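You operate a simulated robot arm through the tools that you are given. There is no shell and no other tool. Be economical: measure what you need, move in short steps, check, and stop when the job is done.

The job below is to be done with a simulated robot arm. You get a single attempt, and the scene is never put back.

TASK
Seal the red pouch at the heat on the order board.
Fine: pouch from the rack, spill none; stand it in the tray; lever up, sealer left on. Set down upright: what you pick out.

It is judged by the outcome, as a careful person would: the job done as asked, and still so three seconds after it is handed in. It fails if anything else is knocked over, pushed out of place, dropped, spilled or broken. Lids that push on must go on centred and level and be pressed home; caps that screw on are set level and turned clockwise until they are tight.

THE ROBOT
A 6-joint arm with a two-finger gripper, fixed in place. Base frame: the origin is at the foot of the arm, x ahead of it, y to its left, z up. Units: cm, degrees, N and s.
Its first joint turns from -166.0 to 166.0 degrees. Payload 3.43 kg.
The TCP is the grasp point between the finger pads, 2 cm short of the fingertips. In the tool frame z runs along the fingers and y along their closing line. The gripper opens to 19 cm. The gripper's body begins 24.8 cm behind the TCP.
Orientation is that of the tool frame in the base frame, as [roll, pitch, yaw] about the fixed x, y, z axes, in that order (R = Rz(yaw) Ry(pitch) Rx(roll)). With the fingers straight down and closing along the base's y, the tool's x points along the base's -x, its y along +y and its z along -z.

THE INTERFACE
- The arm moves only by the tool jog_arm. Its argument "commands" is one flat list of numbers, 7 for each row, row after row: the shift along the tool's x, y, z in cm, then the turn, a rotation vector about the tool's x, y, z in degrees, then the opening in per cent of the stroke, from 0 (shut) to 100 (fully open). In form: [x, y, z, rx, ry, rz, hand, x, y, z, rx, ry, rz, hand, ...]. A call has 1 to 8 rows; each row is the pose to reach, as a shift and turn from the pose commanded when the call began, along the tool's axes at that moment. Each row takes 0.2 s and may step no farther than 5 cm and 8.6 degrees from the row before; otherwise, or with a gripper value out of range, the whole call is refused. Where a pose cannot be reached the arm comes as near as it can. A force on the tool above 90 N (or 10 N above the force at the start of the call, whichever is more), or a blocked arm, ends the call early, and 0.2 s more pass. The fingers move at their own pace (about 15.3 cm/s each) and stop on an object; they squeeze with about 29 N. The grip force told is the motor's: it shows also when the fingers shut on nothing. Time passes only in rows, and 0.2 s behind the last, so rows that repeat a pose let the fingers close. It gives the time, the measured TCP pose, the force on the tool (base axes), the opening and the grip force at its end, in the units of the frame above (readings bear some noise), with the torque about the TCP (base axes, N m) and any sound that the robot's microphone picked up.
- Cameras (640 x 400 px; columns grow to the right, rows downward): "scene" is fixed at [5.04, -50.08, 147.73]; the picture's right is [0.49, -0.87, 0.00], its down [-0.30, -0.17, -0.94] and it looks along [0.82, 0.46, -0.35] (base axes); focal length 296 px, centre (320, 200). "wrist" rides on the gripper at [7, -0.8, -28.8] in the tool frame; the picture's right is [0.12, 0.99, 0.00], its down [-0.96, 0.12, -0.25] and it looks along [-0.25, 0.03, 0.97] (tool axes); focal length 261 px, centre (320, 200). There is no depth. A picture from a camera that has moved, and an enlarged one, comes with that camera's place and axes in the base frame and with its lens.
- get_image(camera): a new picture of that camera. No time passes.
- move_column(by): slides the trunk up (or, below 0, down) by that many cm; the arm rides with it, the base frame stays. It gives what a move gives, with no picture.
- close_up(camera, box): a new picture of the part [left, top, right, bottom] of that camera's present view, enlarged. No time passes.
- hand_in(): hands the job in; it is judged then, once.

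Work in short steps. Places have to be worked out from the pictures, the camera data and where the tool is seen: move nearer, look again, correct. Check each grasp and each placing, and mend what went wrong. You have 120 turns and 76 pictures in all, those below and enlarged ones among them. Open the gripper and draw the arm clear of the work before you hand the job in, unless the task says otherwise; then end with one line.

The tools are called after "Request:" by a JSON object that holds its "api" and its "payload". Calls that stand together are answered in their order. jog_arm: Moves the arm, as the interface text tells. Its arguments: {"type":"object","properties":{"commands":{"type":"array"}},"required":["commands"]} The other tools are called the same way: move_column (by) slides the trunk up or down; get_image (camera) takes a picture; close_up (camera, box) takes an enlarged picture of a part of a camera's view; hand_in () hands the job in.

At the start:

```text
t: 0.0
tool_pos: [62.09, 6.34, 143.9]
tcp_rot: [-180.0, 0.0, 180.0]
ft_force: [0.1, 1.4, -0.1]
moment: [0.0, 0.01, 0.01]
finger_gap: 19.01
grip_force: 0.1
trunk travel left (down, up): [-27.5, 16.5]
```

scene: 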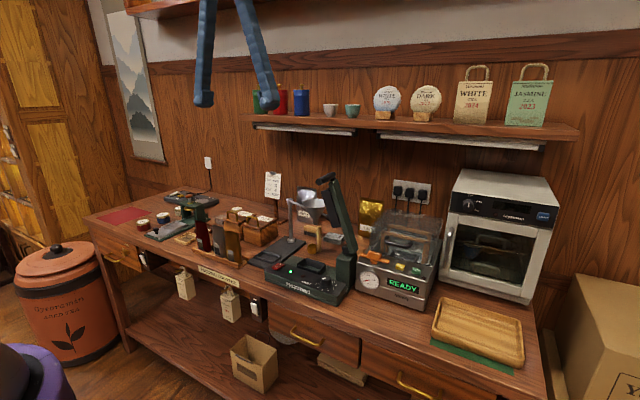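
wrist: 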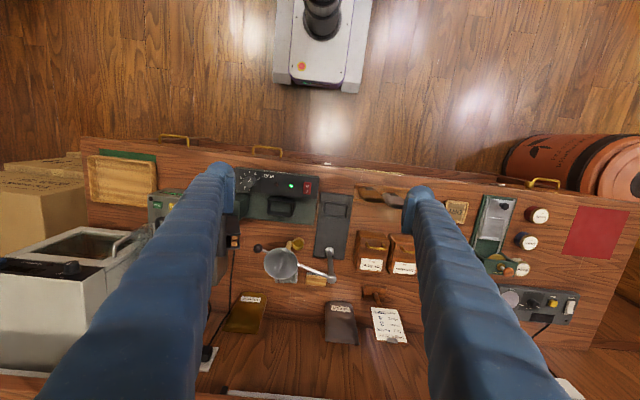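

The bench holds a sealer, a rack of pouches, a board and a tray. I'll enlarge the parts to read them first.

Request:
{"api": "close_up", "payload": {"camera": "scene", "box": [240, 160, 460, 310]}}

Request:
{"api": "close_up", "payload": {"camera": "scene", "box": [120, 160, 320, 290]}}

Request:
{"api": "close_up", "payload": {"camera": "wrist", "box": [200, 160, 440, 350]}}

```text
2.67 times, centred on (350, 235) of scene
camera zoom: at [5.04, -50.08, 147.73], right [0.49, -0.87, 0.0], down [-0.3, -0.17, -0.94], along [0.82, 0.46, -0.35], focal length 791 px, centre (240, 107)
```

zoom: 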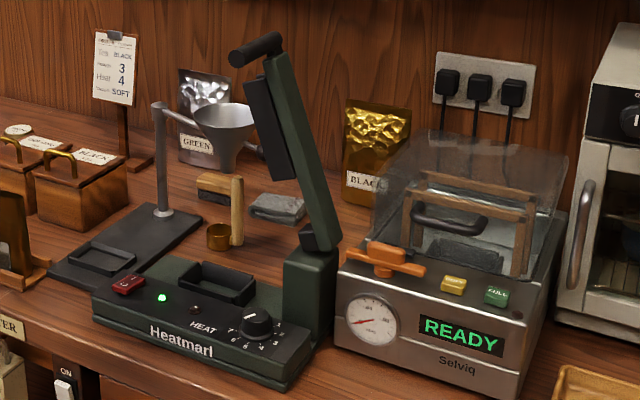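

```text
3.08 times, centred on (220, 225) of scene
camera zoom: at [5.04, -50.08, 147.73], right [0.49, -0.87, 0.0], down [-0.3, -0.17, -0.94], along [0.82, 0.46, -0.35], focal length 912 px, centre (628, 123)
```

zoom: 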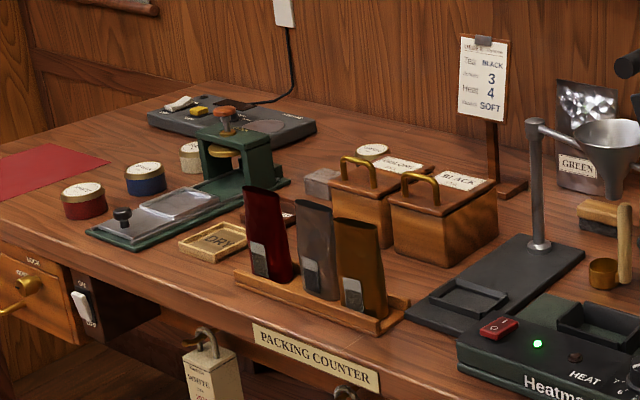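

```text
2.11 times, centred on (320, 255) of wrist
camera zoom: at [55.19, 5.55, 172.76], right [-0.12, 0.99, 0.0], down [0.96, 0.12, 0.25], along [0.25, 0.03, -0.97], focal length 549 px, centre (320, 84)
```

zoom: 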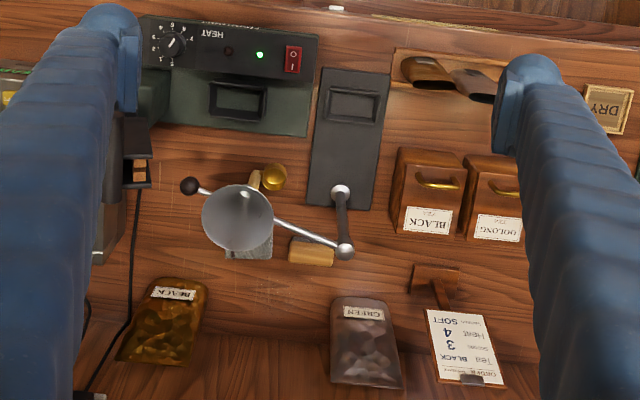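

Order board reads Tea BLACK, 3, Heat 4, SOFT. Triangulating puts the sealer's LED near (72.5,-1.3,92) and the rack around (70,21–36) with pouch tops at about 101. I'll shift over the rack to see the red pouch and check the dial.

Request:
{"api": "jog_arm", "payload": {"commands": [0, 5, 0, 0, 0, 0, 100, 0, 10, 0, 0, 0, 0, 100, 0, 15, 0, 0, 0, 0, 100, 0, 20, 0, 0, 0, 0, 100, 0, 22, 0, 0, 0, 0, 100]}}

Request:
{"api": "close_up", "payload": {"camera": "scene", "box": [270, 240, 360, 310]}}

Request:
{"api": "get_image", "payload": {"camera": "wrist"}}

```text
t: 1.2
tool_pos: [62.24, 28.5, 143.93]
tcp_rot: [180.0, 0.0, -180.0]
ft_force: [-0.2, -0.2, -0.2]
moment: [-0.05, -0.03, 0.0]
finger_gap: 19.01
grip_force: 0.2
trunk travel left (down, up): [-27.5, 16.5]
```

```text
5.71 times, centred on (315, 275) of scene
camera zoom: at [5.04, -50.08, 147.73], right [0.49, -0.87, 0.0], down [-0.3, -0.17, -0.94], along [0.82, 0.46, -0.35], focal length 1694 px, centre (349, -229)
```

zoom: 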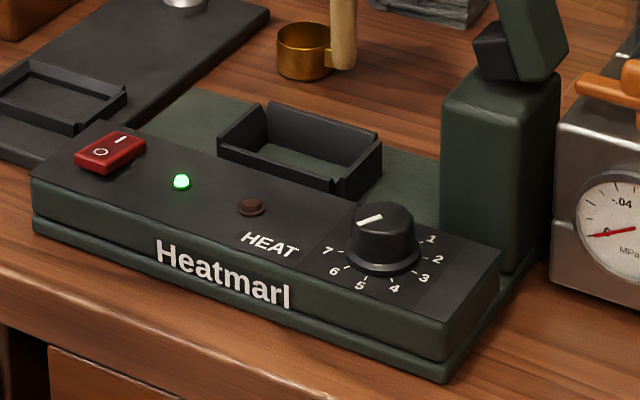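

```text
69 pictures are left
camera wrist: at [55.24, 27.84, 172.84], right [-0.12, 0.99, 0.0], down [0.96, 0.12, 0.25], along [0.25, 0.03, -0.97], focal length 261 px, centre (320, 200)
```

wrist: 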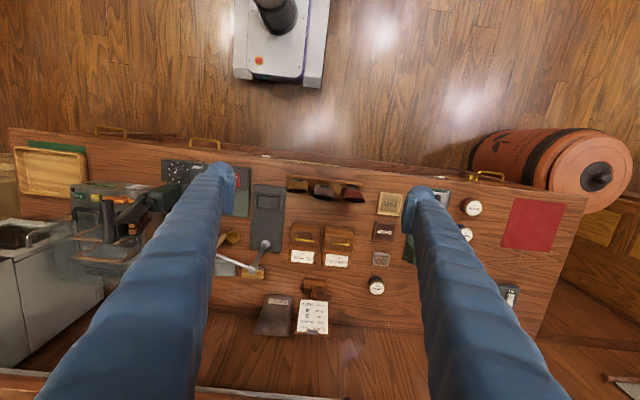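

The heat dial is not at 4; it seems to point beyond 7. I'll look closer at the rack from here.

Request:
{"api": "close_up", "payload": {"camera": "wrist", "box": [250, 150, 410, 250]}}

Request:
{"api": "close_up", "payload": {"camera": "scene", "box": [180, 205, 260, 270]}}

```text
4.00 times, centred on (330, 200) of wrist
camera zoom: at [55.24, 27.84, 172.84], right [-0.12, 0.99, 0.0], down [0.96, 0.12, 0.25], along [0.25, 0.03, -0.97], focal length 1043 px, centre (280, 200)
```

zoom: 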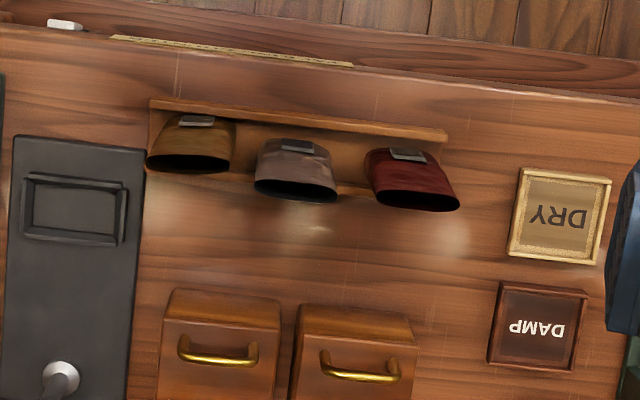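

```text
6.15 times, centred on (220, 238) of scene
camera zoom: at [5.04, -50.08, 147.73], right [0.49, -0.87, 0.0], down [-0.3, -0.17, -0.94], along [0.82, 0.46, -0.35], focal length 1825 px, centre (935, -31)
```

zoom: 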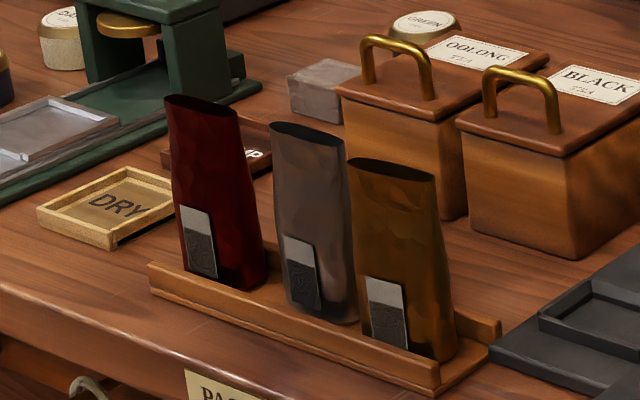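

Red mouth at about (72.3,39.1,100.9), slightly yawed; the dial knob is at about (72.5,-14.1,94). I'll go over the sealer at the current height to see the dial, pocket and lever.

Request:
{"api": "jog_arm", "payload": {"commands": [0, -5, 0, 0, 0, 0, 100, 0, -10, 0, 0, 0, 0, 100, 0, -15, 0, 0, 0, 0, 100, 0, -20, 0, 0, 0, 0, 100, 0, -25, 0, 0, 0, 0, 100, 0, -30, 0, 0, 0, 0, 100, 0, -35, 0, 0, 0, 0, 100, 0, -40, 0, 0, 0, 0, 100]}}

Request:
{"api": "get_image", "payload": {"camera": "wrist"}}

Request:
{"api": "close_up", "payload": {"camera": "wrist", "box": [250, 130, 410, 230]}}

```text
t: 3.0
tool_pos: [62.32, -11.82, 143.86]
tcp_rot: [-180.0, 0.0, -179.9]
ft_force: [0.9, -1.0, 0.7]
moment: [0.04, -0.01, 0.02]
finger_gap: 19.01
grip_force: 0.1
trunk travel left (down, up): [-27.5, 16.5]
```

```text
66 pictures are left
camera wrist: at [55.36, -12.66, 172.86], right [-0.12, 0.99, 0.0], down [0.96, 0.12, 0.25], along [0.25, 0.03, -0.97], focal length 261 px, centre (320, 200)
```

wrist: 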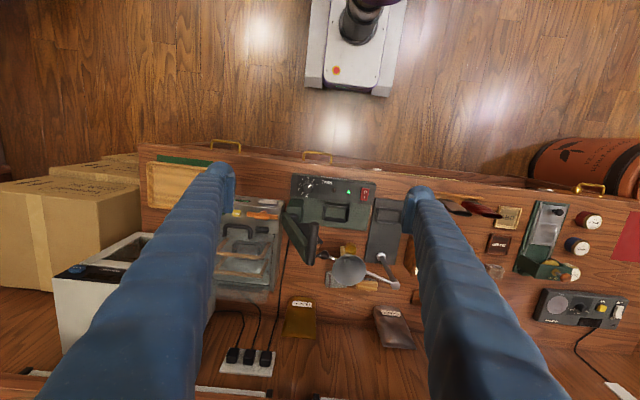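

```text
4.00 times, centred on (330, 180) of wrist
camera zoom: at [55.36, -12.66, 172.86], right [-0.12, 0.99, 0.0], down [0.96, 0.12, 0.25], along [0.25, 0.03, -0.97], focal length 1043 px, centre (280, 280)
```

zoom: 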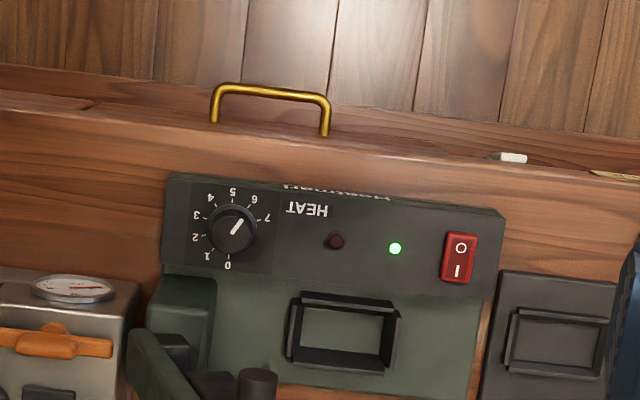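

Dial: mark near 6, so it needs about 72° CCW (seen from above) to reach 4. The lever handle end hangs near (72.7,-11.6,124), over the panel, so I need the lever's geometry.

Request:
{"api": "close_up", "payload": {"camera": "wrist", "box": [250, 170, 410, 270]}}

Request:
{"api": "close_up", "payload": {"camera": "scene", "box": [285, 165, 385, 235]}}

Request:
{"api": "close_up", "payload": {"camera": "wrist", "box": [270, 165, 350, 215]}}

```text
4.00 times, centred on (330, 220) of wrist
camera zoom: at [55.36, -12.66, 172.86], right [-0.12, 0.99, 0.0], down [0.96, 0.12, 0.25], along [0.25, 0.03, -0.97], focal length 1043 px, centre (280, 120)
```

zoom: 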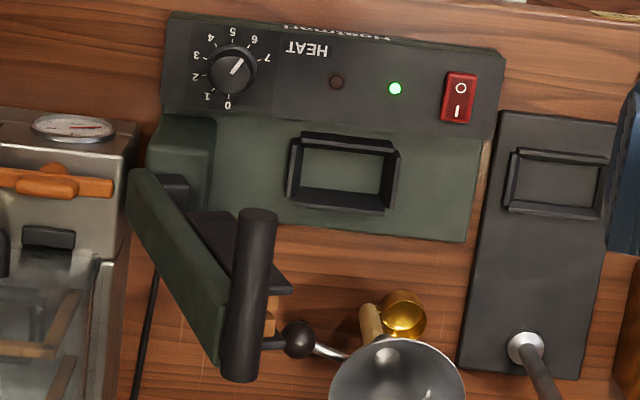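

```text
5.71 times, centred on (335, 200) of scene
camera zoom: at [5.04, -50.08, 147.73], right [0.49, -0.87, 0.0], down [-0.3, -0.17, -0.94], along [0.82, 0.46, -0.35], focal length 1694 px, centre (234, 200)
```

zoom: 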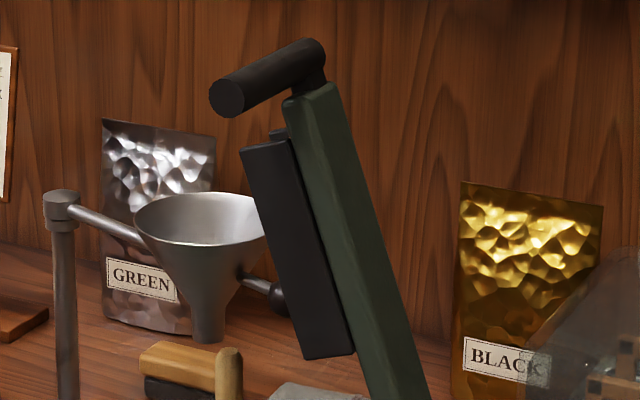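

```text
8.00 times, centred on (310, 190) of wrist
camera zoom: at [55.36, -12.66, 172.86], right [-0.12, 0.99, 0.0], down [0.96, 0.12, 0.25], along [0.25, 0.03, -0.97], focal length 2085 px, centre (400, 280)
```

zoom: 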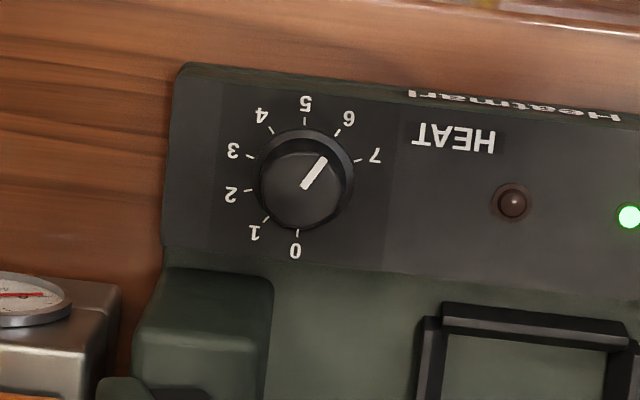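

Lever: handle along x from 73 to 81.5 at y≈-11.6, z≈124; pocket at about (80.2,-4.5). I'll turn the knob with the tool tilted back 20° to stay clear of the handle. First I'll lower the column and yaw the tool.

Request:
{"api": "move_column", "payload": {"by": -22}}

Request:
{"api": "jog_arm", "payload": {"commands": [0, -0.5, 0, 0, 0, 8, 60, 0, -1, 0, 0, 0, 16, 40, 0, -1.5, 0, 0, 0, 24, 40, 0, -2, 0, 0, 0, 32, 40, 0, -2.2, 0, 0, 0, 36, 40]}}

Request:
{"api": "jog_arm", "payload": {"commands": [0, 0, 0, 0, -7, 0, 40, 0, 0, 0, 0, -14, 0, 40, 0, 0, 0, 0, -20, 0, 40]}}

Request:
{"api": "get_image", "payload": {"camera": "wrist"}}

```text
t: 5.3
tool_pos: [62.18, -11.74, 121.98]
tcp_rot: [-180.0, 0.0, 180.0]
ft_force: [-0.4, 0.2, -0.8]
moment: [0.03, -0.02, 0.03]
finger_gap: 19.0
grip_force: 0.0
trunk travel left (down, up): [-5.5, 38.5]
```

```text
t: 6.5
tool_pos: [62.39, -13.98, 121.97]
tcp_rot: [180.0, 0.0, 143.8]
ft_force: [0.2, -0.3, 0.0]
moment: [0.0, 0.02, 0.02]
finger_gap: 7.62
grip_force: 0.2
trunk travel left (down, up): [-5.5, 38.5]
```

```text
t: 7.3
tool_pos: [62.27, -13.96, 122.08]
tcp_rot: [-180.0, 20.1, 144.0]
ft_force: [-0.3, 0.6, 0.2]
moment: [-0.04, 0.04, -0.02]
finger_gap: 7.6
grip_force: 0.0
trunk travel left (down, up): [-5.5, 38.5]
```

```text
61 pictures are left
camera wrist: at [48.53, -4.84, 146.74], right [0.49, 0.87, -0.04], down [0.73, -0.39, 0.56], along [0.47, -0.31, -0.83], focal length 261 px, centre (320, 200)
```

wrist: 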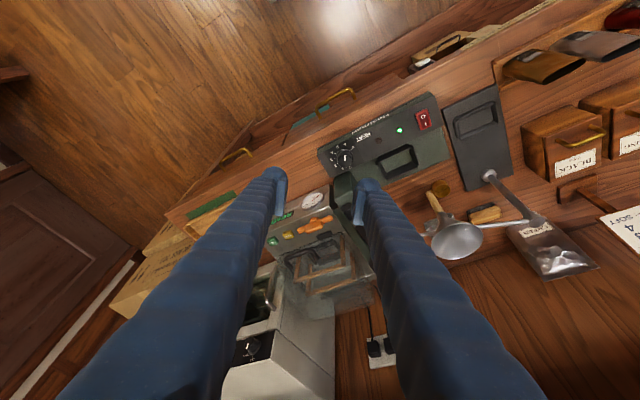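

Tilt is right. I'll go to about 6 cm above the knob and look again.

Request:
{"api": "jog_arm", "payload": {"commands": [0, 1.1, 4.68, 0, 0, 0, 40, 0, 2.2, 9.36, 0, 0, 0, 40, 0, 3.3, 14, 0, 0, 0, 40, 0, 4.4, 18.7, 0, 0, 0, 40, 0.07, 5.58, 23.4, 0, 0, 0, 40]}}

Request:
{"api": "get_image", "payload": {"camera": "wrist"}}

Request:
{"api": "close_up", "payload": {"camera": "scene", "box": [270, 220, 370, 300]}}

```text
t: 8.5
tool_pos: [72.07, -14.05, 99.87]
tcp_rot: [-180.0, 20.0, 144.0]
ft_force: [0.3, -0.2, 0.7]
moment: [-0.03, -0.01, 0.07]
finger_gap: 7.61
grip_force: 0.1
trunk travel left (down, up): [-5.5, 38.5]
```

```text
60 pictures are left
camera wrist: at [58.43, -5.07, 124.67], right [0.49, 0.87, -0.04], down [0.73, -0.39, 0.56], along [0.47, -0.31, -0.83], focal length 261 px, centre (320, 200)
```

wrist: 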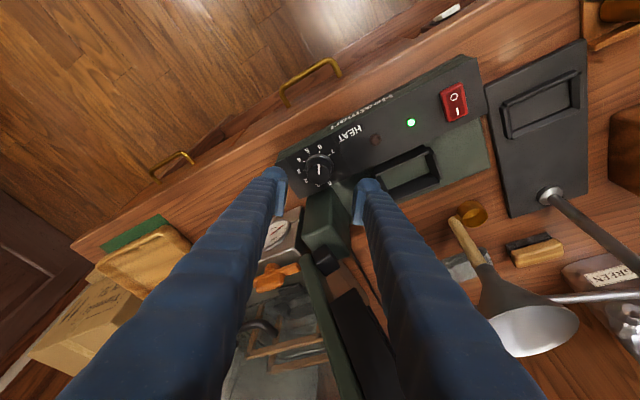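

```text
5.00 times, centred on (320, 260) of scene
camera zoom: at [5.04, -50.08, 147.73], right [0.49, -0.87, 0.0], down [-0.3, -0.17, -0.94], along [0.82, 0.46, -0.35], focal length 1483 px, centre (320, -100)
```

zoom: 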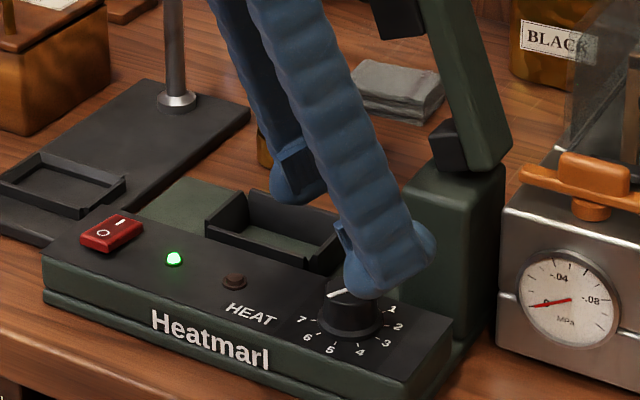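

Knob centre re-estimated at (71.7,-14.2). I'll descend so the fingertips straddle it.

Request:
{"api": "jog_arm", "payload": {"commands": [1.0, -0.14, 2.1, 0, 0, 0, 40, 2.04, -0.28, 4.21, 0, 0, 0, 40]}}

Request:
{"api": "close_up", "payload": {"camera": "wrist", "box": [250, 120, 410, 220]}}

Request:
{"api": "close_up", "payload": {"camera": "scene", "box": [300, 240, 370, 300]}}

```text
t: 9.1
tool_pos: [71.38, -14.08, 95.13]
tcp_rot: [-180.0, 19.9, 143.9]
ft_force: [0.6, 0.6, 0.4]
moment: [-0.01, 0.03, 0.01]
finger_gap: 7.61
grip_force: 0.0
trunk travel left (down, up): [-5.5, 38.5]
```

```text
4.00 times, centred on (330, 170) of wrist
camera zoom: at [57.7, -4.93, 120.0], right [0.49, 0.87, -0.04], down [0.73, -0.39, 0.56], along [0.47, -0.31, -0.83], focal length 1043 px, centre (280, 320)
```

zoom: 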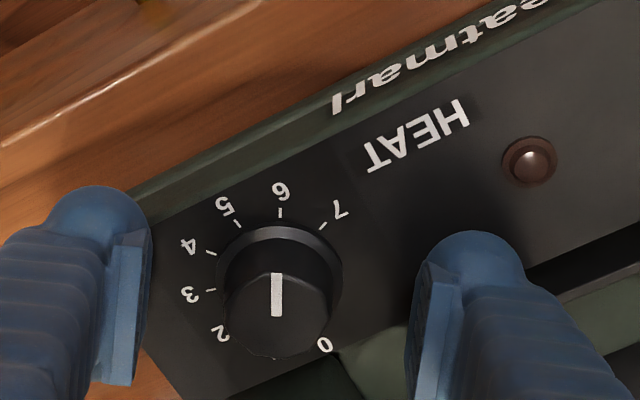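

```text
6.67 times, centred on (335, 270) of scene
camera zoom: at [5.04, -50.08, 147.73], right [0.49, -0.87, 0.0], down [-0.3, -0.17, -0.94], along [0.82, 0.46, -0.35], focal length 1977 px, centre (220, -267)
```

zoom: 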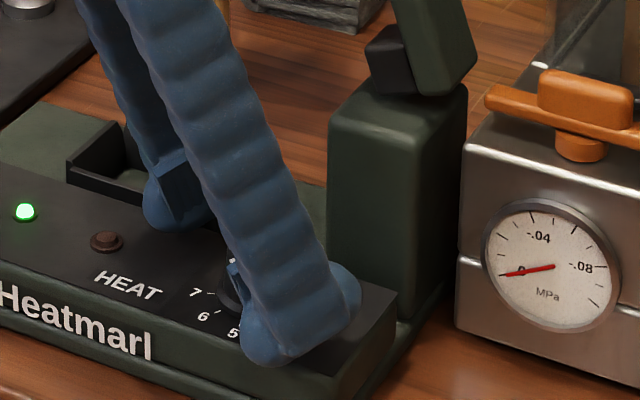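

Mark is exactly at 6 and the knob sits between the pads. Closing on it.

Request:
{"api": "jog_arm", "payload": {"commands": [0, 0, 0, 0, 0, 0, 15, 0, 0, 0, 0, 0, 0, 10, 0, 0, 0, 0, 0, 0, 10]}}

Request:
{"api": "close_up", "payload": {"camera": "wrist", "box": [250, 120, 410, 220]}}

```text
t: 9.9
tool_pos: [71.33, -14.1, 95.39]
tcp_rot: [-179.9, 20.0, 144.0]
ft_force: [-1.5, -1.7, -0.3]
moment: [0.06, -0.04, -0.01]
finger_gap: 2.82
grip_force: 44.6
trunk travel left (down, up): [-5.5, 38.5]
```

```text
4.00 times, centred on (330, 170) of wrist
camera zoom: at [57.64, -4.95, 120.05], right [0.49, 0.87, -0.04], down [0.73, -0.39, 0.56], along [0.47, -0.31, -0.83], focal length 1043 px, centre (280, 320)
```

zoom: 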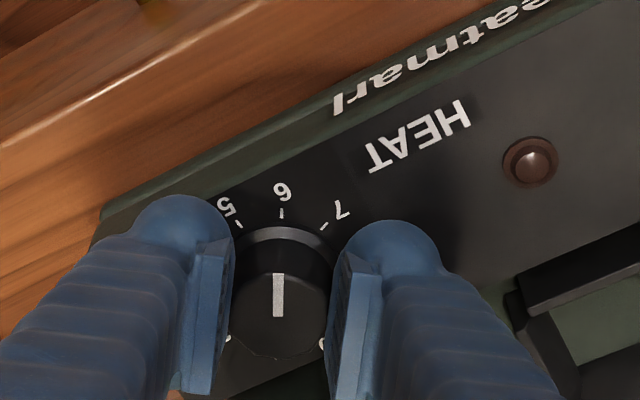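

Grip is solid at 2.82 cm. I'll turn the tool about the knob's vertical axis, 64° CCW first.

Request:
{"api": "jog_arm", "payload": {"commands": [-0.006, -0.083, 0.002, -2.74, 0, -7.52, 10, -0.022, -0.165, 0.008, -5.47, 0, -15.04, 10, -0.049, -0.244, 0.018, -8.21, 0, -22.56, 10, -0.086, -0.318, 0.031, -10.94, 0, -30.07, 10, -0.132, -0.386, 0.048, -13.68, 0, -37.59, 10, -0.187, -0.446, 0.068, -16.42, 0, -45.11, 10, -0.248, -0.497, 0.09, -19.15, 0, -52.62, 10, -0.317, -0.539, 0.115, -21.89, 0, -60.14, 10]}}

Request:
{"api": "close_up", "payload": {"camera": "wrist", "box": [250, 120, 410, 220]}}

```text
t: 11.7
tool_pos: [71.36, -14.84, 95.35]
tcp_rot: [-179.9, 20.0, -151.9]
ft_force: [-13.7, -29.8, 1.4]
moment: [-0.06, 0.03, -0.17]
finger_gap: 2.82
grip_force: 45.1
trunk travel left (down, up): [-5.5, 38.5]
```

```text
4.00 times, centred on (330, 170) of wrist
camera zoom: at [57.23, -23.3, 120.07], right [-0.57, 0.82, -0.04], down [0.67, 0.49, 0.56], along [0.48, 0.29, -0.83], focal length 1043 px, centre (280, 320)
```

zoom: 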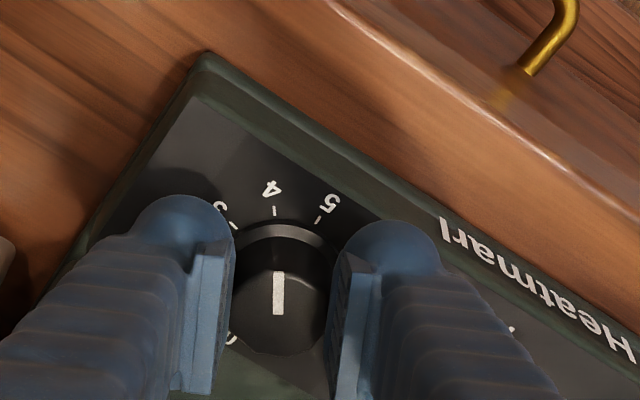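

Turned 64° without slipping; tick 4 is about 8° further. I'll finish the last 8° with a slight relief of the side force.

Request:
{"api": "jog_arm", "payload": {"commands": [0.05, -0.15, 0, -1.37, 0, -3.76, 10, 0.08, -0.2, 0, -2.74, 0, -7.52, 10]}}

Request:
{"api": "close_up", "payload": {"camera": "wrist", "box": [270, 130, 370, 210]}}

```text
t: 12.3
tool_pos: [71.45, -14.97, 95.24]
tcp_rot: [-180.0, 20.2, -144.1]
ft_force: [-12.3, -17.4, 9.3]
moment: [0.1, 0.19, -0.08]
finger_gap: 2.83
grip_force: 44.9
trunk travel left (down, up): [-5.5, 38.5]
```

```text
5.00 times, centred on (320, 170) of wrist
camera zoom: at [58.63, -25.32, 120.07], right [-0.67, 0.74, -0.04], down [0.59, 0.57, 0.56], along [0.44, 0.36, -0.83], focal length 1303 px, centre (320, 350)
```

zoom: 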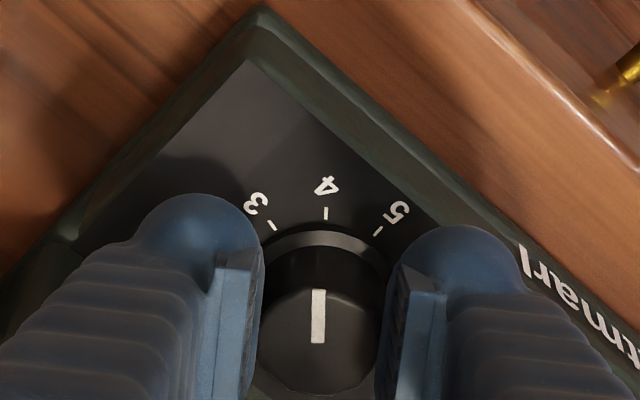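

The mark now points at 4. Releasing and backing out along the tool axis.

Request:
{"api": "jog_arm", "payload": {"commands": [0, 0, 0, 0, 0, 0, 25, 0, 0, 0, 0, 0, 0, 40, 0, 0, -4, 0, 0, 0, 40, 0, 0, -8, 0, 0, 0, 40, 0, 0, -12, 0, 0, 0, 40]}}

Request:
{"api": "close_up", "payload": {"camera": "wrist", "box": [260, 120, 380, 210]}}

```text
t: 13.5
tool_pos: [68.09, -17.53, 106.58]
tcp_rot: [179.9, 19.9, -143.9]
ft_force: [0.2, 0.2, -0.2]
moment: [-0.01, 0.05, 0.03]
finger_gap: 7.62
grip_force: 0.1
trunk travel left (down, up): [-5.5, 38.5]
```

```text
4.44 times, centred on (320, 165) of wrist
camera zoom: at [55.37, -27.74, 131.36], right [-0.67, 0.74, -0.04], down [0.6, 0.58, 0.56], along [0.44, 0.35, -0.83], focal length 1158 px, centre (320, 356)
```

zoom: 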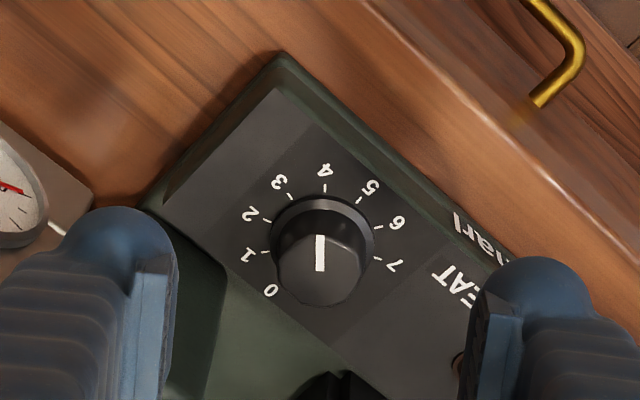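

Dial confirmed at 4. Now I'll retract, straighten the tool and travel toward the rack, yawing so the fingers close along x.

Request:
{"api": "jog_arm", "payload": {"commands": [0, 0, -4, 0, 7, 0, 40, 0, 0, -8, 0, 14, 0, 40, 0, 0, -10, 0, 20, 0, 40]}}

Request:
{"api": "jog_arm", "payload": {"commands": [-1.67, 2.58, -0.75, 0, 0, 7.9, 40, -3.34, 5.15, -1.5, 0, 0, 15.8, 40, -5.0, 7.7, -2.25, 0, 0, 23.7, 40, -6.68, 10.3, -3, 0, 0, 31.6, 40, -8.34, 12.9, -3.75, 0, 0, 39.5, 40, -10, 15.4, -4.5, 0, 0, 47.4, 40, -11.7, 18, -5.25, 0, 0, 55.3, 40, -13.35, 20.6, -6, 0, 0, 63, 40]}}

Request:
{"api": "jog_arm", "payload": {"commands": [1.54, 3.56, 0, 0, 0, 7.9, 40, 3.08, 7.12, 0, 0, 0, 15.8, 40, 4.6, 10.7, 0, 0, 0, 23.7, 40, 6.15, 14.25, 0, 0, 0, 31.6, 40, 7.7, 17.8, 0, 0, 0, 39.5, 40, 9.2, 21.4, 0, 0, 0, 47.4, 40, 10.8, 25, 0, 0, 0, 55.3, 40, 12.3, 28.5, 0, 0, 0, 63, 40]}}

Request:
{"api": "get_image", "payload": {"camera": "wrist"}}

```text
t: 14.3
tool_pos: [65.3, -19.37, 115.94]
tcp_rot: [180.0, -0.2, -144.0]
ft_force: [-0.5, 0.3, 0.4]
moment: [-0.01, 0.02, 0.0]
finger_gap: 7.59
grip_force: 0.0
trunk travel left (down, up): [-5.5, 38.5]
```

```text
t: 16.1
tool_pos: [63.93, 5.15, 122.01]
tcp_rot: [180.0, 0.0, 152.9]
ft_force: [0.2, 0.0, 0.9]
moment: [0.09, -0.01, -0.06]
finger_gap: 7.6
grip_force: 0.1
trunk travel left (down, up): [-5.5, 38.5]
```

```text
t: 17.9
tool_pos: [66.09, 36.35, 121.69]
tcp_rot: [-179.9, 0.1, 89.9]
ft_force: [0.8, -0.9, -0.6]
moment: [0.06, 0.03, -0.02]
finger_gap: 7.57
grip_force: 0.1
trunk travel left (down, up): [-5.5, 38.5]
```

```text
52 pictures are left
camera wrist: at [65.41, 43.42, 150.64], right [0.99, 0.12, 0.0], down [0.11, -0.96, 0.25], along [0.03, -0.25, -0.97], focal length 261 px, centre (320, 200)
```

wrist: 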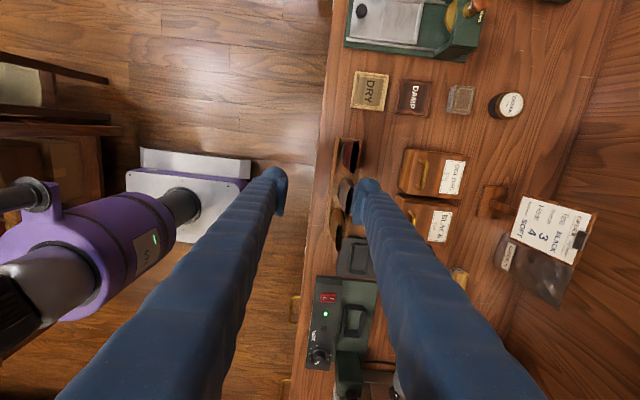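

Red pouch visible; I'll enlarge it to get its centre and yaw.

Request:
{"api": "close_up", "payload": {"camera": "wrist", "box": [310, 125, 390, 175]}}

```text
8.00 times, centred on (350, 150) of wrist
camera zoom: at [65.41, 43.42, 150.64], right [0.99, 0.12, 0.0], down [0.11, -0.96, 0.25], along [0.03, -0.25, -0.97], focal length 2085 px, centre (80, 600)
```

zoom: 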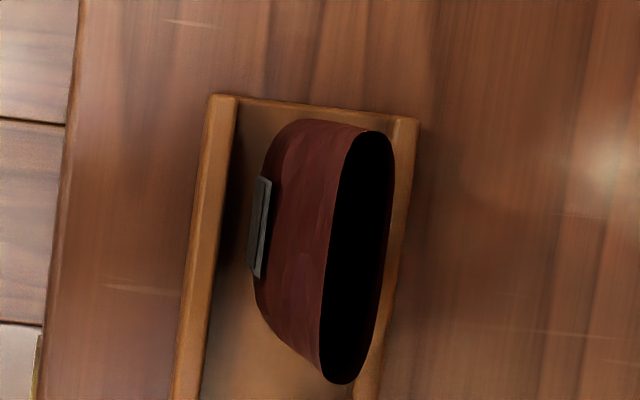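

Pouch is aligned with y, mouth centre at (72.45,39.7), clip in front at z about 89–93.5. I'll move above it leaning 15° toward +y, so the body will later clear the lever.

Request:
{"api": "jog_arm", "payload": {"commands": [0.8, 1.6, 3.8, 0, -3.75, 0, 40, 1.6, 3.2, 7.6, 0, -7.5, 0, 40, 2.4, 4.8, 11.4, 0, -11.25, 0, 40, 3.25, 6.4, 15.2, 0, -15, 0, 40]}}

Request:
{"api": "get_image", "payload": {"camera": "wrist"}}

Request:
{"api": "close_up", "payload": {"camera": "scene", "box": [160, 180, 280, 270]}}

```text
t: 18.9
tool_pos: [72.22, 39.53, 106.55]
tcp_rot: [-179.9, 15.0, 90.1]
ft_force: [1.1, -1.2, -1.2]
moment: [0.1, 0.08, 0.0]
finger_gap: 7.6
grip_force: 0.2
trunk travel left (down, up): [-5.5, 38.5]
```

```text
50 pictures are left
camera wrist: at [71.47, 53.9, 132.65], right [0.99, 0.11, -0.03], down [0.12, -0.86, 0.49], along [0.03, -0.49, -0.87], focal length 261 px, centre (320, 200)
```

wrist: 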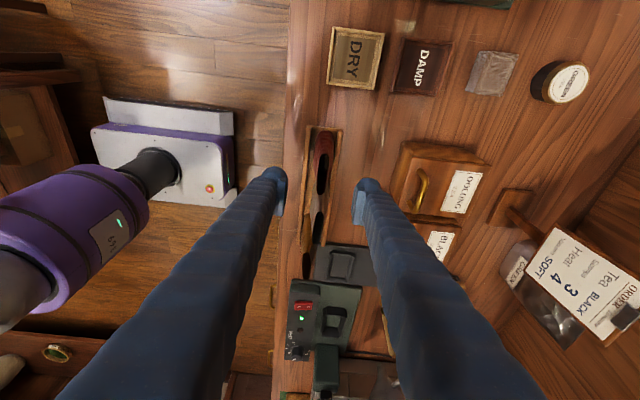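

```text
4.44 times, centred on (220, 225) of scene
camera zoom: at [5.04, -50.08, 147.73], right [0.49, -0.87, 0.0], down [-0.3, -0.17, -0.94], along [0.82, 0.46, -0.35], focal length 1318 px, centre (764, 89)
```

zoom: 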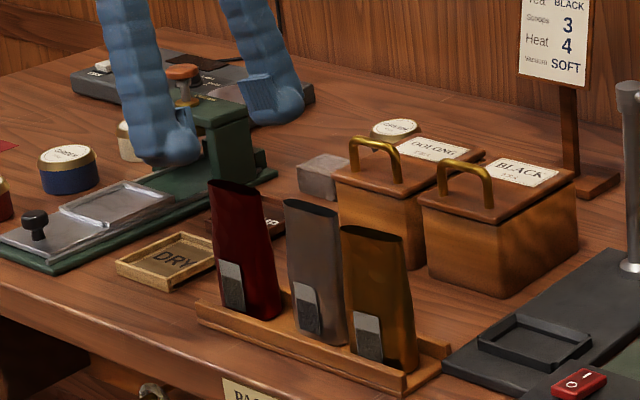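

Projection checks match: pouch mouth at (72.45,39.4), centred between the fingers. Descending straight down to z about 96.2.

Request:
{"api": "jog_arm", "payload": {"commands": [0.9, 0.1, 3.3, 0, 0, 0, 40, 1.8, 0.2, 6.7, 0, 0, 0, 40, 2.68, 0.25, 10, 0, 0, 0, 40]}}

Request:
{"api": "close_up", "payload": {"camera": "wrist", "box": [240, 100, 400, 200]}}

Request:
{"api": "close_up", "payload": {"camera": "scene", "box": [160, 180, 280, 270]}}

```text
t: 19.7
tool_pos: [72.68, 39.3, 96.32]
tcp_rot: [-179.9, 14.9, 90.0]
ft_force: [0.5, 0.3, -0.7]
moment: [0.0, -0.03, 0.01]
finger_gap: 7.63
grip_force: 0.0
trunk travel left (down, up): [-5.5, 38.5]
```

```text
4.00 times, centred on (320, 150) of wrist
camera zoom: at [71.91, 53.6, 122.41], right [0.99, 0.12, -0.03], down [0.12, -0.86, 0.49], along [0.03, -0.49, -0.87], focal length 1043 px, centre (320, 400)
```

zoom: 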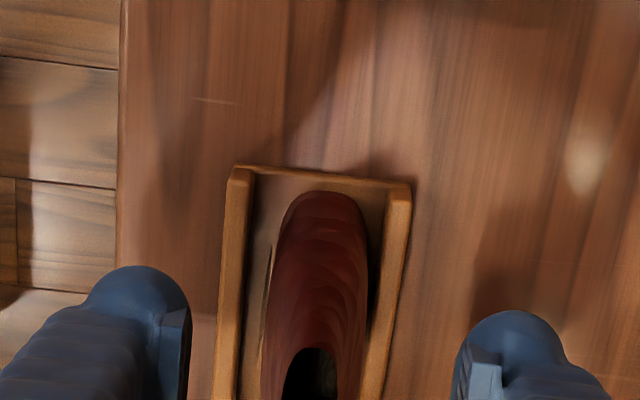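

```text
4.44 times, centred on (220, 225) of scene
camera zoom: at [5.04, -50.08, 147.73], right [0.49, -0.87, 0.0], down [-0.3, -0.17, -0.94], along [0.82, 0.46, -0.35], focal length 1318 px, centre (764, 89)
```

zoom: 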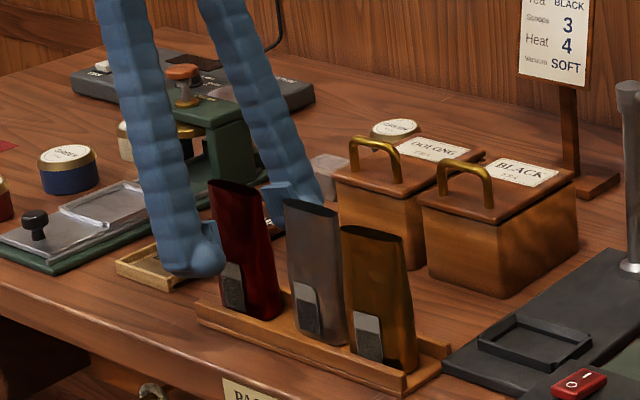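

The pouch is nearly centred, about 0.15 cm off. I'll correct that and close gently.

Request:
{"api": "jog_arm", "payload": {"commands": [0, -0.15, 0, 0, 0, 0, 30, 0, -0.15, 0, 0, 0, 0, 20, 0, -0.15, 0, 0, 0, 0, 12, 0, -0.15, 0, 0, 0, 0, 5, 0, -0.15, 0, 0, 0, 0, 5]}}

Request:
{"api": "close_up", "payload": {"camera": "scene", "box": [160, 180, 280, 270]}}

```text
t: 20.9
tool_pos: [72.43, 39.39, 96.32]
tcp_rot: [-179.9, 14.9, 90.0]
ft_force: [-0.2, 0.1, 0.3]
moment: [0.03, 0.02, -0.03]
finger_gap: 2.37
grip_force: 28.7
trunk travel left (down, up): [-5.5, 38.5]
```

```text
4.44 times, centred on (220, 225) of scene
camera zoom: at [5.04, -50.08, 147.73], right [0.49, -0.87, 0.0], down [-0.3, -0.17, -0.94], along [0.82, 0.46, -0.35], focal length 1318 px, centre (764, 89)
```

zoom: 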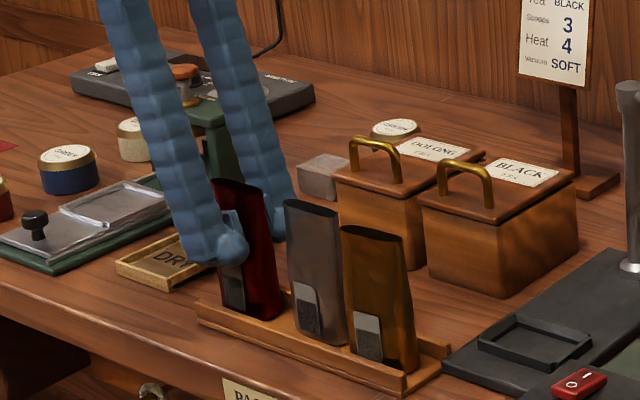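

Holding with 2.37 cm gap. Lifting slowly, straight up.

Request:
{"api": "jog_arm", "payload": {"commands": [-0.13, 0, -0.48, 0, 0, 0, 5, -0.39, 0, -1.45, 0, 0, 0, 5, -0.78, 0, -2.9, 0, 0, 0, 5, -1.3, 0, -4.83, 0, 0, 0, 5, -1.81, 0, -6.76, 0, 0, 0, 5, -2.33, 0, -8.69, 0, 0, 0, 5, -2.72, 0, -10.14, 0, 0, 0, 5, -2.98, 0, -11.1, 0, 0, 0, 5]}}

Request:
{"api": "get_image", "payload": {"camera": "scene"}}

```text
t: 22.7
tool_pos: [72.34, 39.37, 107.89]
tcp_rot: [-180.0, 15.0, 90.1]
ft_force: [-0.1, 0.2, -1.8]
moment: [-0.03, -0.01, 0.0]
finger_gap: 2.36
grip_force: 29.0
trunk travel left (down, up): [-5.5, 38.5]
```

```text
45 pictures are left
```

scene: 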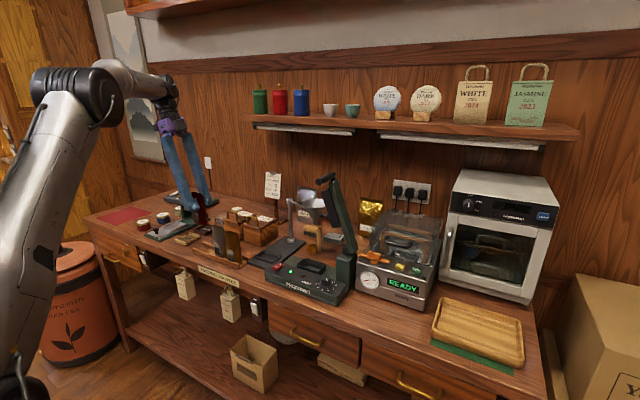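

Lifted cleanly (~0.18 kg). I'll rise 7 cm more, then travel gently toward the sealer pocket.

Request:
{"api": "jog_arm", "payload": {"commands": [-0.2, 0, -0.7, 0, 0, 0, 5, -0.6, 0, -2.1, 0, 0, 0, 5, -1.1, 0, -4.0, 0, 0, 0, 5, -1.6, 0, -5.8, 0, 0, 0, 5, -1.81, 0, -6.76, 0, 0, 0, 5]}}

Request:
{"api": "jog_arm", "payload": {"commands": [-0.97, 0.1, -0.26, 0, 0, 0, 5, -2.9, 0.4, -0.78, 0, 0, 0, 5, -5.3, 0.8, -1.42, 0, 0, 0, 5, -7.7, 1.3, -2.07, 0, 0, 0, 5, -10.2, 1.8, -2.72, 0, 0, 0, 5, -12.6, 2.3, -3.36, 0, 0, 0, 5, -15, 2.8, -4.0, 0, 0, 0, 5, -17.4, 3.3, -4.66, 0, 0, 0, 5]}}

Request:
{"api": "jog_arm", "payload": {"commands": [-2.4, 0.4, -0.65, 0, 0, 0, 5, -4.83, 0.8, -1.3, 0, 0, 0, 5, -7.25, 1.2, -1.94, 0, 0, 0, 5, -9.66, 1.7, -2.6, 0, 0, 0, 5, -12.1, 2.3, -3.24, 0, 0, 0, 5, -14.5, 2.9, -3.88, 0, 0, 0, 5, -16.0, 3.4, -4.3, 0, 0, 0, 5, -16.4, 3.6, -4.4, 0, 0, 0, 5]}}

Request:
{"api": "get_image", "payload": {"camera": "wrist"}}

Request:
{"api": "get_image", "payload": {"camera": "scene"}}

```text
t: 23.9
tool_pos: [72.3, 39.47, 115.0]
tcp_rot: [-179.8, 15.0, 90.0]
ft_force: [0.2, 0.3, -0.6]
moment: [0.03, -0.04, 0.0]
finger_gap: 2.35
grip_force: 28.9
trunk travel left (down, up): [-5.5, 38.5]
```

```text
t: 25.7
tool_pos: [75.72, 23.81, 123.96]
tcp_rot: [-179.9, 15.0, 90.0]
ft_force: [0.1, 0.7, 0.3]
moment: [-0.02, 0.0, 0.03]
finger_gap: 2.32
grip_force: 29.3
trunk travel left (down, up): [-5.5, 38.5]
```

```text
t: 27.5
tool_pos: [77.43, 8.68, 130.36]
tcp_rot: [179.8, 15.0, 90.0]
ft_force: [0.0, -0.2, -0.8]
moment: [0.01, -0.02, -0.01]
finger_gap: 2.35
grip_force: 29.1
out of reach, approached as far as the arm can: row 4, 5, 6, 7, 8
trunk travel left (down, up): [-5.5, 38.5]
```

```text
44 pictures are left
camera wrist: at [76.55, 23.05, 156.39], right [0.99, 0.12, -0.03], down [0.12, -0.87, 0.49], along [0.03, -0.49, -0.87], focal length 261 px, centre (320, 200)
```

wrist: 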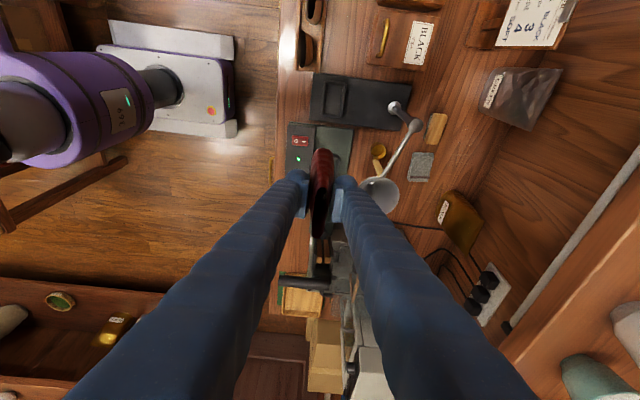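

```text
43 pictures are left
```

scene: 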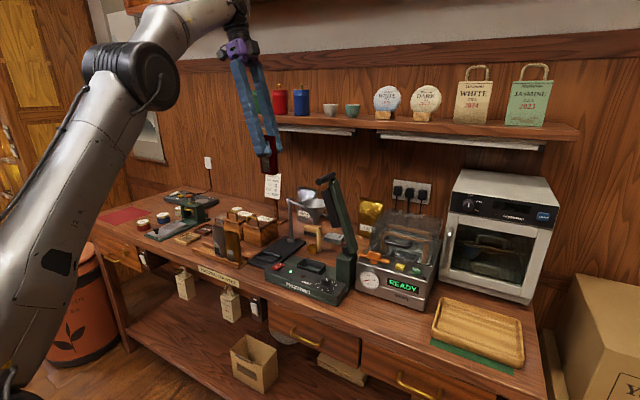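

I had a sign slip, so it drifted upward while travelling; nothing is disturbed. I'll bring it straight down and check position.

Request:
{"api": "jog_arm", "payload": {"commands": [0.52, 0, 1.93, 0, 0, 0, 5, 1.04, 0, 3.86, 0, 0, 0, 5, 1.55, 0, 5.8, 0, 0, 0, 5, 2.07, 0, 7.73, 0, 0, 0, 5, 2.59, 0, 9.66, 0, 0, 0, 5]}}

```text
t: 28.7
tool_pos: [77.42, 8.77, 120.47]
tcp_rot: [-180.0, 15.0, 90.1]
ft_force: [0.2, 0.1, -1.3]
moment: [0.0, 0.0, -0.02]
finger_gap: 2.32
grip_force: 29.2
trunk travel left (down, up): [-5.5, 38.5]
```

Position is as read. Moving to (80,1,110), beside the pocket's column and clear of the lever, then looking.

Request:
{"api": "jog_arm", "payload": {"commands": [-0.6, 0.3, 1.5, 0, 0, 0, 5, -1.5, 0.8, 4, 0, 0, 0, 5, -2.5, 1.3, 6.5, 0, 0, 0, 5, -3.5, 1.9, 9, 0, 0, 0, 5, -4.4, 2.4, 11.2, 0, 0, 0, 5, -4.81, 2.6, 12.16, 0, 0, 0, 5]}}

Request:
{"api": "close_up", "payload": {"camera": "scene", "box": [260, 170, 380, 300]}}

Request:
{"api": "get_image", "payload": {"camera": "wrist"}}

```text
t: 30.1
tool_pos: [80.02, 0.97, 110.03]
tcp_rot: [179.9, 15.0, 90.0]
ft_force: [-0.4, 0.5, -0.4]
moment: [0.0, 0.03, 0.01]
finger_gap: 2.29
grip_force: 28.8
trunk travel left (down, up): [-5.5, 38.5]
```

```text
3.08 times, centred on (320, 235) of scene
camera zoom: at [5.04, -50.08, 147.73], right [0.49, -0.87, 0.0], down [-0.3, -0.17, -0.94], along [0.82, 0.46, -0.35], focal length 912 px, centre (320, 92)
```

zoom: 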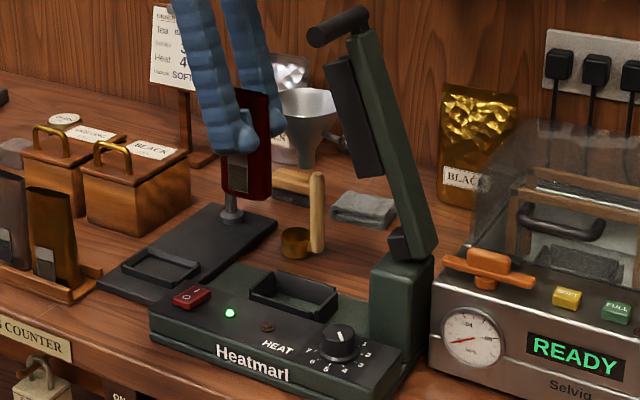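

```text
41 pictures are left
camera wrist: at [79.38, 15.3, 136.03], right [0.99, 0.12, -0.03], down [0.12, -0.87, 0.49], along [0.03, -0.49, -0.87], focal length 261 px, centre (320, 200)
```

wrist: 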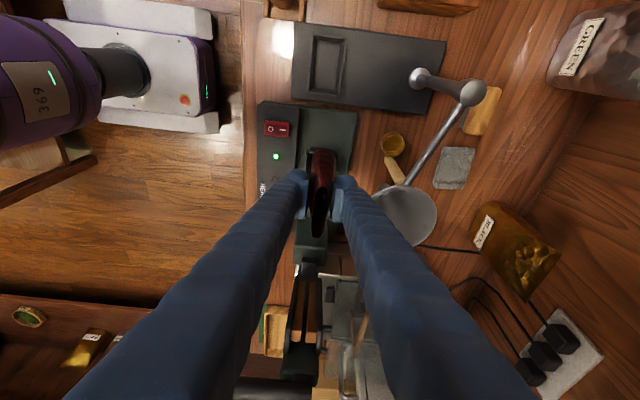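

Pocket floor centre works out at (80.3,-4.5,90.9), pouch bottom about 8.2 below the TCP, and the jaw is well clear (y<-13 at that height). Moving to just above the pocket.

Request:
{"api": "jog_arm", "payload": {"commands": [-0.6, 0.05, 1.2, 0, 0, 0, 5, -1.6, 0.12, 3.5, 0, 0, 0, 5, -2.7, 0.2, 6.0, 0, 0, 0, 5, -3.58, 0.28, 7.9, 0, 0, 0, 5]}}

Request:
{"api": "close_up", "payload": {"camera": "scene", "box": [275, 200, 365, 290]}}

Request:
{"api": "close_up", "payload": {"camera": "wrist", "box": [260, 90, 400, 190]}}

```text
t: 31.1
tool_pos: [80.61, -4.55, 103.25]
tcp_rot: [-179.9, 15.1, 90.0]
ft_force: [0.0, -0.4, -0.4]
moment: [0.0, -0.02, -0.01]
finger_gap: 2.3
grip_force: 29.2
trunk travel left (down, up): [-5.5, 38.5]
```

```text
4.44 times, centred on (320, 245) of scene
camera zoom: at [5.04, -50.08, 147.73], right [0.49, -0.87, 0.0], down [-0.3, -0.17, -0.94], along [0.82, 0.46, -0.35], focal length 1318 px, centre (320, 0)
```

zoom: 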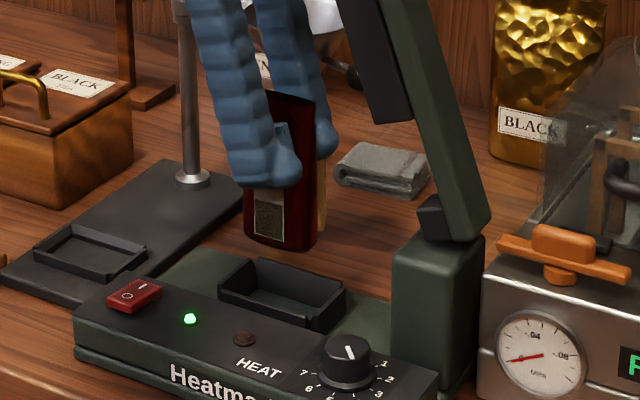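

```text
4.00 times, centred on (330, 140) of wrist
camera zoom: at [79.82, 9.77, 129.25], right [0.99, 0.12, -0.03], down [0.12, -0.87, 0.49], along [0.03, -0.49, -0.87], focal length 1043 px, centre (280, 440)
```

zoom: 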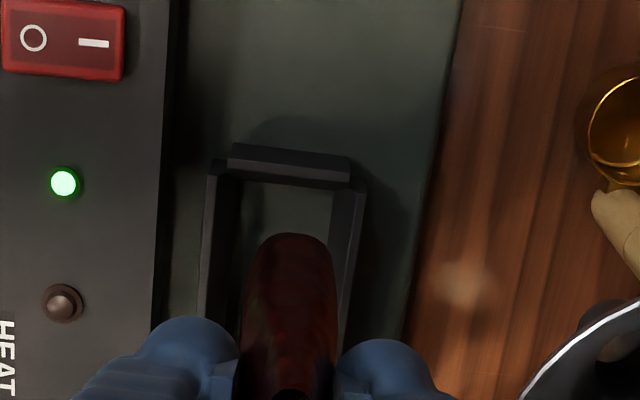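

Pocket centre is about (80.1,-4.7) and the pouch is held about 0.5 cm too far in +x. I'll correct, then lower gently, watching the force.

Request:
{"api": "jog_arm", "payload": {"commands": [-0.1, -0.5, 0.03, 0, 0, 0, 5, 0.2, -0.5, 1.1, 0, 0, 0, 5, 0.45, -0.5, 2.1, 0, 0, 0, 5, 0.62, -0.5, 2.7, 0, 0, 0, 5]}}

Request:
{"api": "close_up", "payload": {"camera": "scene", "box": [280, 220, 350, 290]}}

Request:
{"api": "close_up", "payload": {"camera": "wrist", "box": [260, 90, 400, 190]}}

```text
t: 32.1
tool_pos: [80.04, -4.68, 100.33]
tcp_rot: [180.0, 15.0, 90.0]
ft_force: [0.4, -0.1, -0.1]
moment: [0.0, -0.01, 0.01]
finger_gap: 2.31
grip_force: 29.4
trunk travel left (down, up): [-5.5, 38.5]
```

```text
5.71 times, centred on (315, 255) of scene
camera zoom: at [5.04, -50.08, 147.73], right [0.49, -0.87, 0.0], down [-0.3, -0.17, -0.94], along [0.82, 0.46, -0.35], focal length 1694 px, centre (349, -114)
```

zoom: 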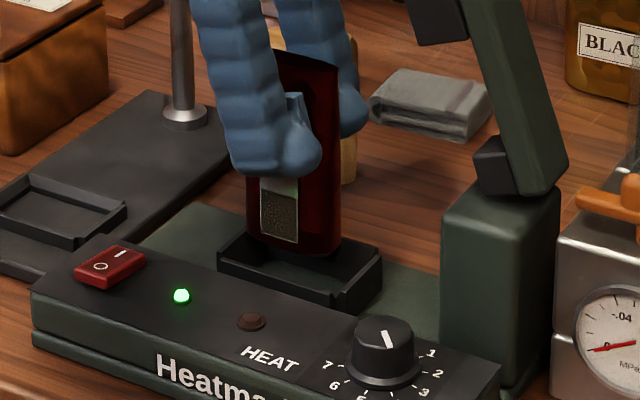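

```text
4.00 times, centred on (330, 140) of wrist
camera zoom: at [79.23, 9.73, 126.43], right [0.99, 0.12, -0.03], down [0.12, -0.86, 0.49], along [0.03, -0.49, -0.87], focal length 1043 px, centre (280, 440)
```

zoom: 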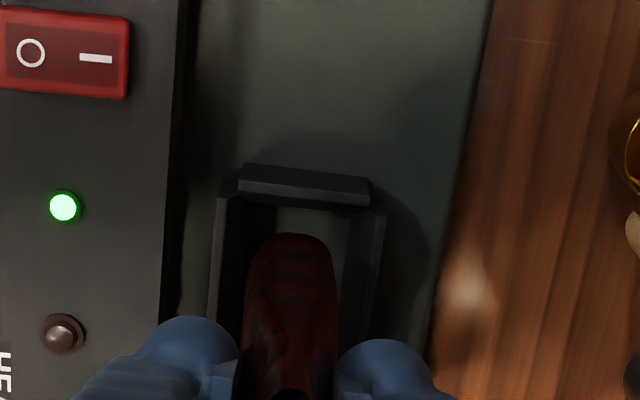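

Slightly left now by ~0.15 cm. I'll correct and continue down until contact.

Request:
{"api": "jog_arm", "payload": {"commands": [0.13, 0.15, 0.4, 0, 0, 0, 5, 0.21, 0.15, 0.77, 0, 0, 0, 5, 0.26, 0.15, 0.97, 0, 0, 0, 5]}}

Request:
{"api": "close_up", "payload": {"camera": "scene", "box": [280, 220, 350, 290]}}

```text
t: 32.9
tool_pos: [79.91, -4.58, 99.45]
tcp_rot: [-179.9, 14.9, 90.0]
ft_force: [0.2, -0.7, -1.0]
moment: [0.0, 0.01, -0.01]
finger_gap: 2.31
grip_force: 29.0
trunk travel left (down, up): [-5.5, 38.5]
```

```text
5.71 times, centred on (315, 255) of scene
camera zoom: at [5.04, -50.08, 147.73], right [0.49, -0.87, 0.0], down [-0.3, -0.17, -0.94], along [0.82, 0.46, -0.35], focal length 1694 px, centre (349, -114)
```

zoom: 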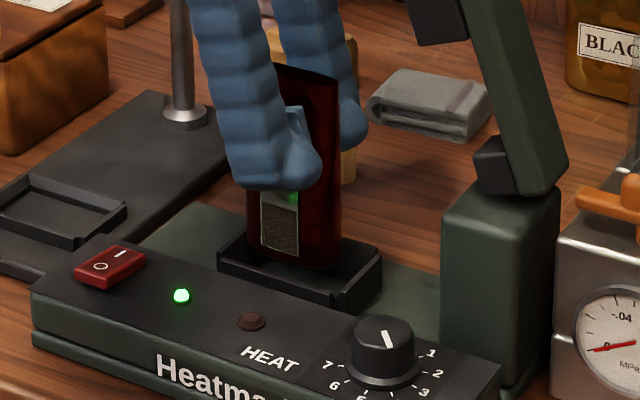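

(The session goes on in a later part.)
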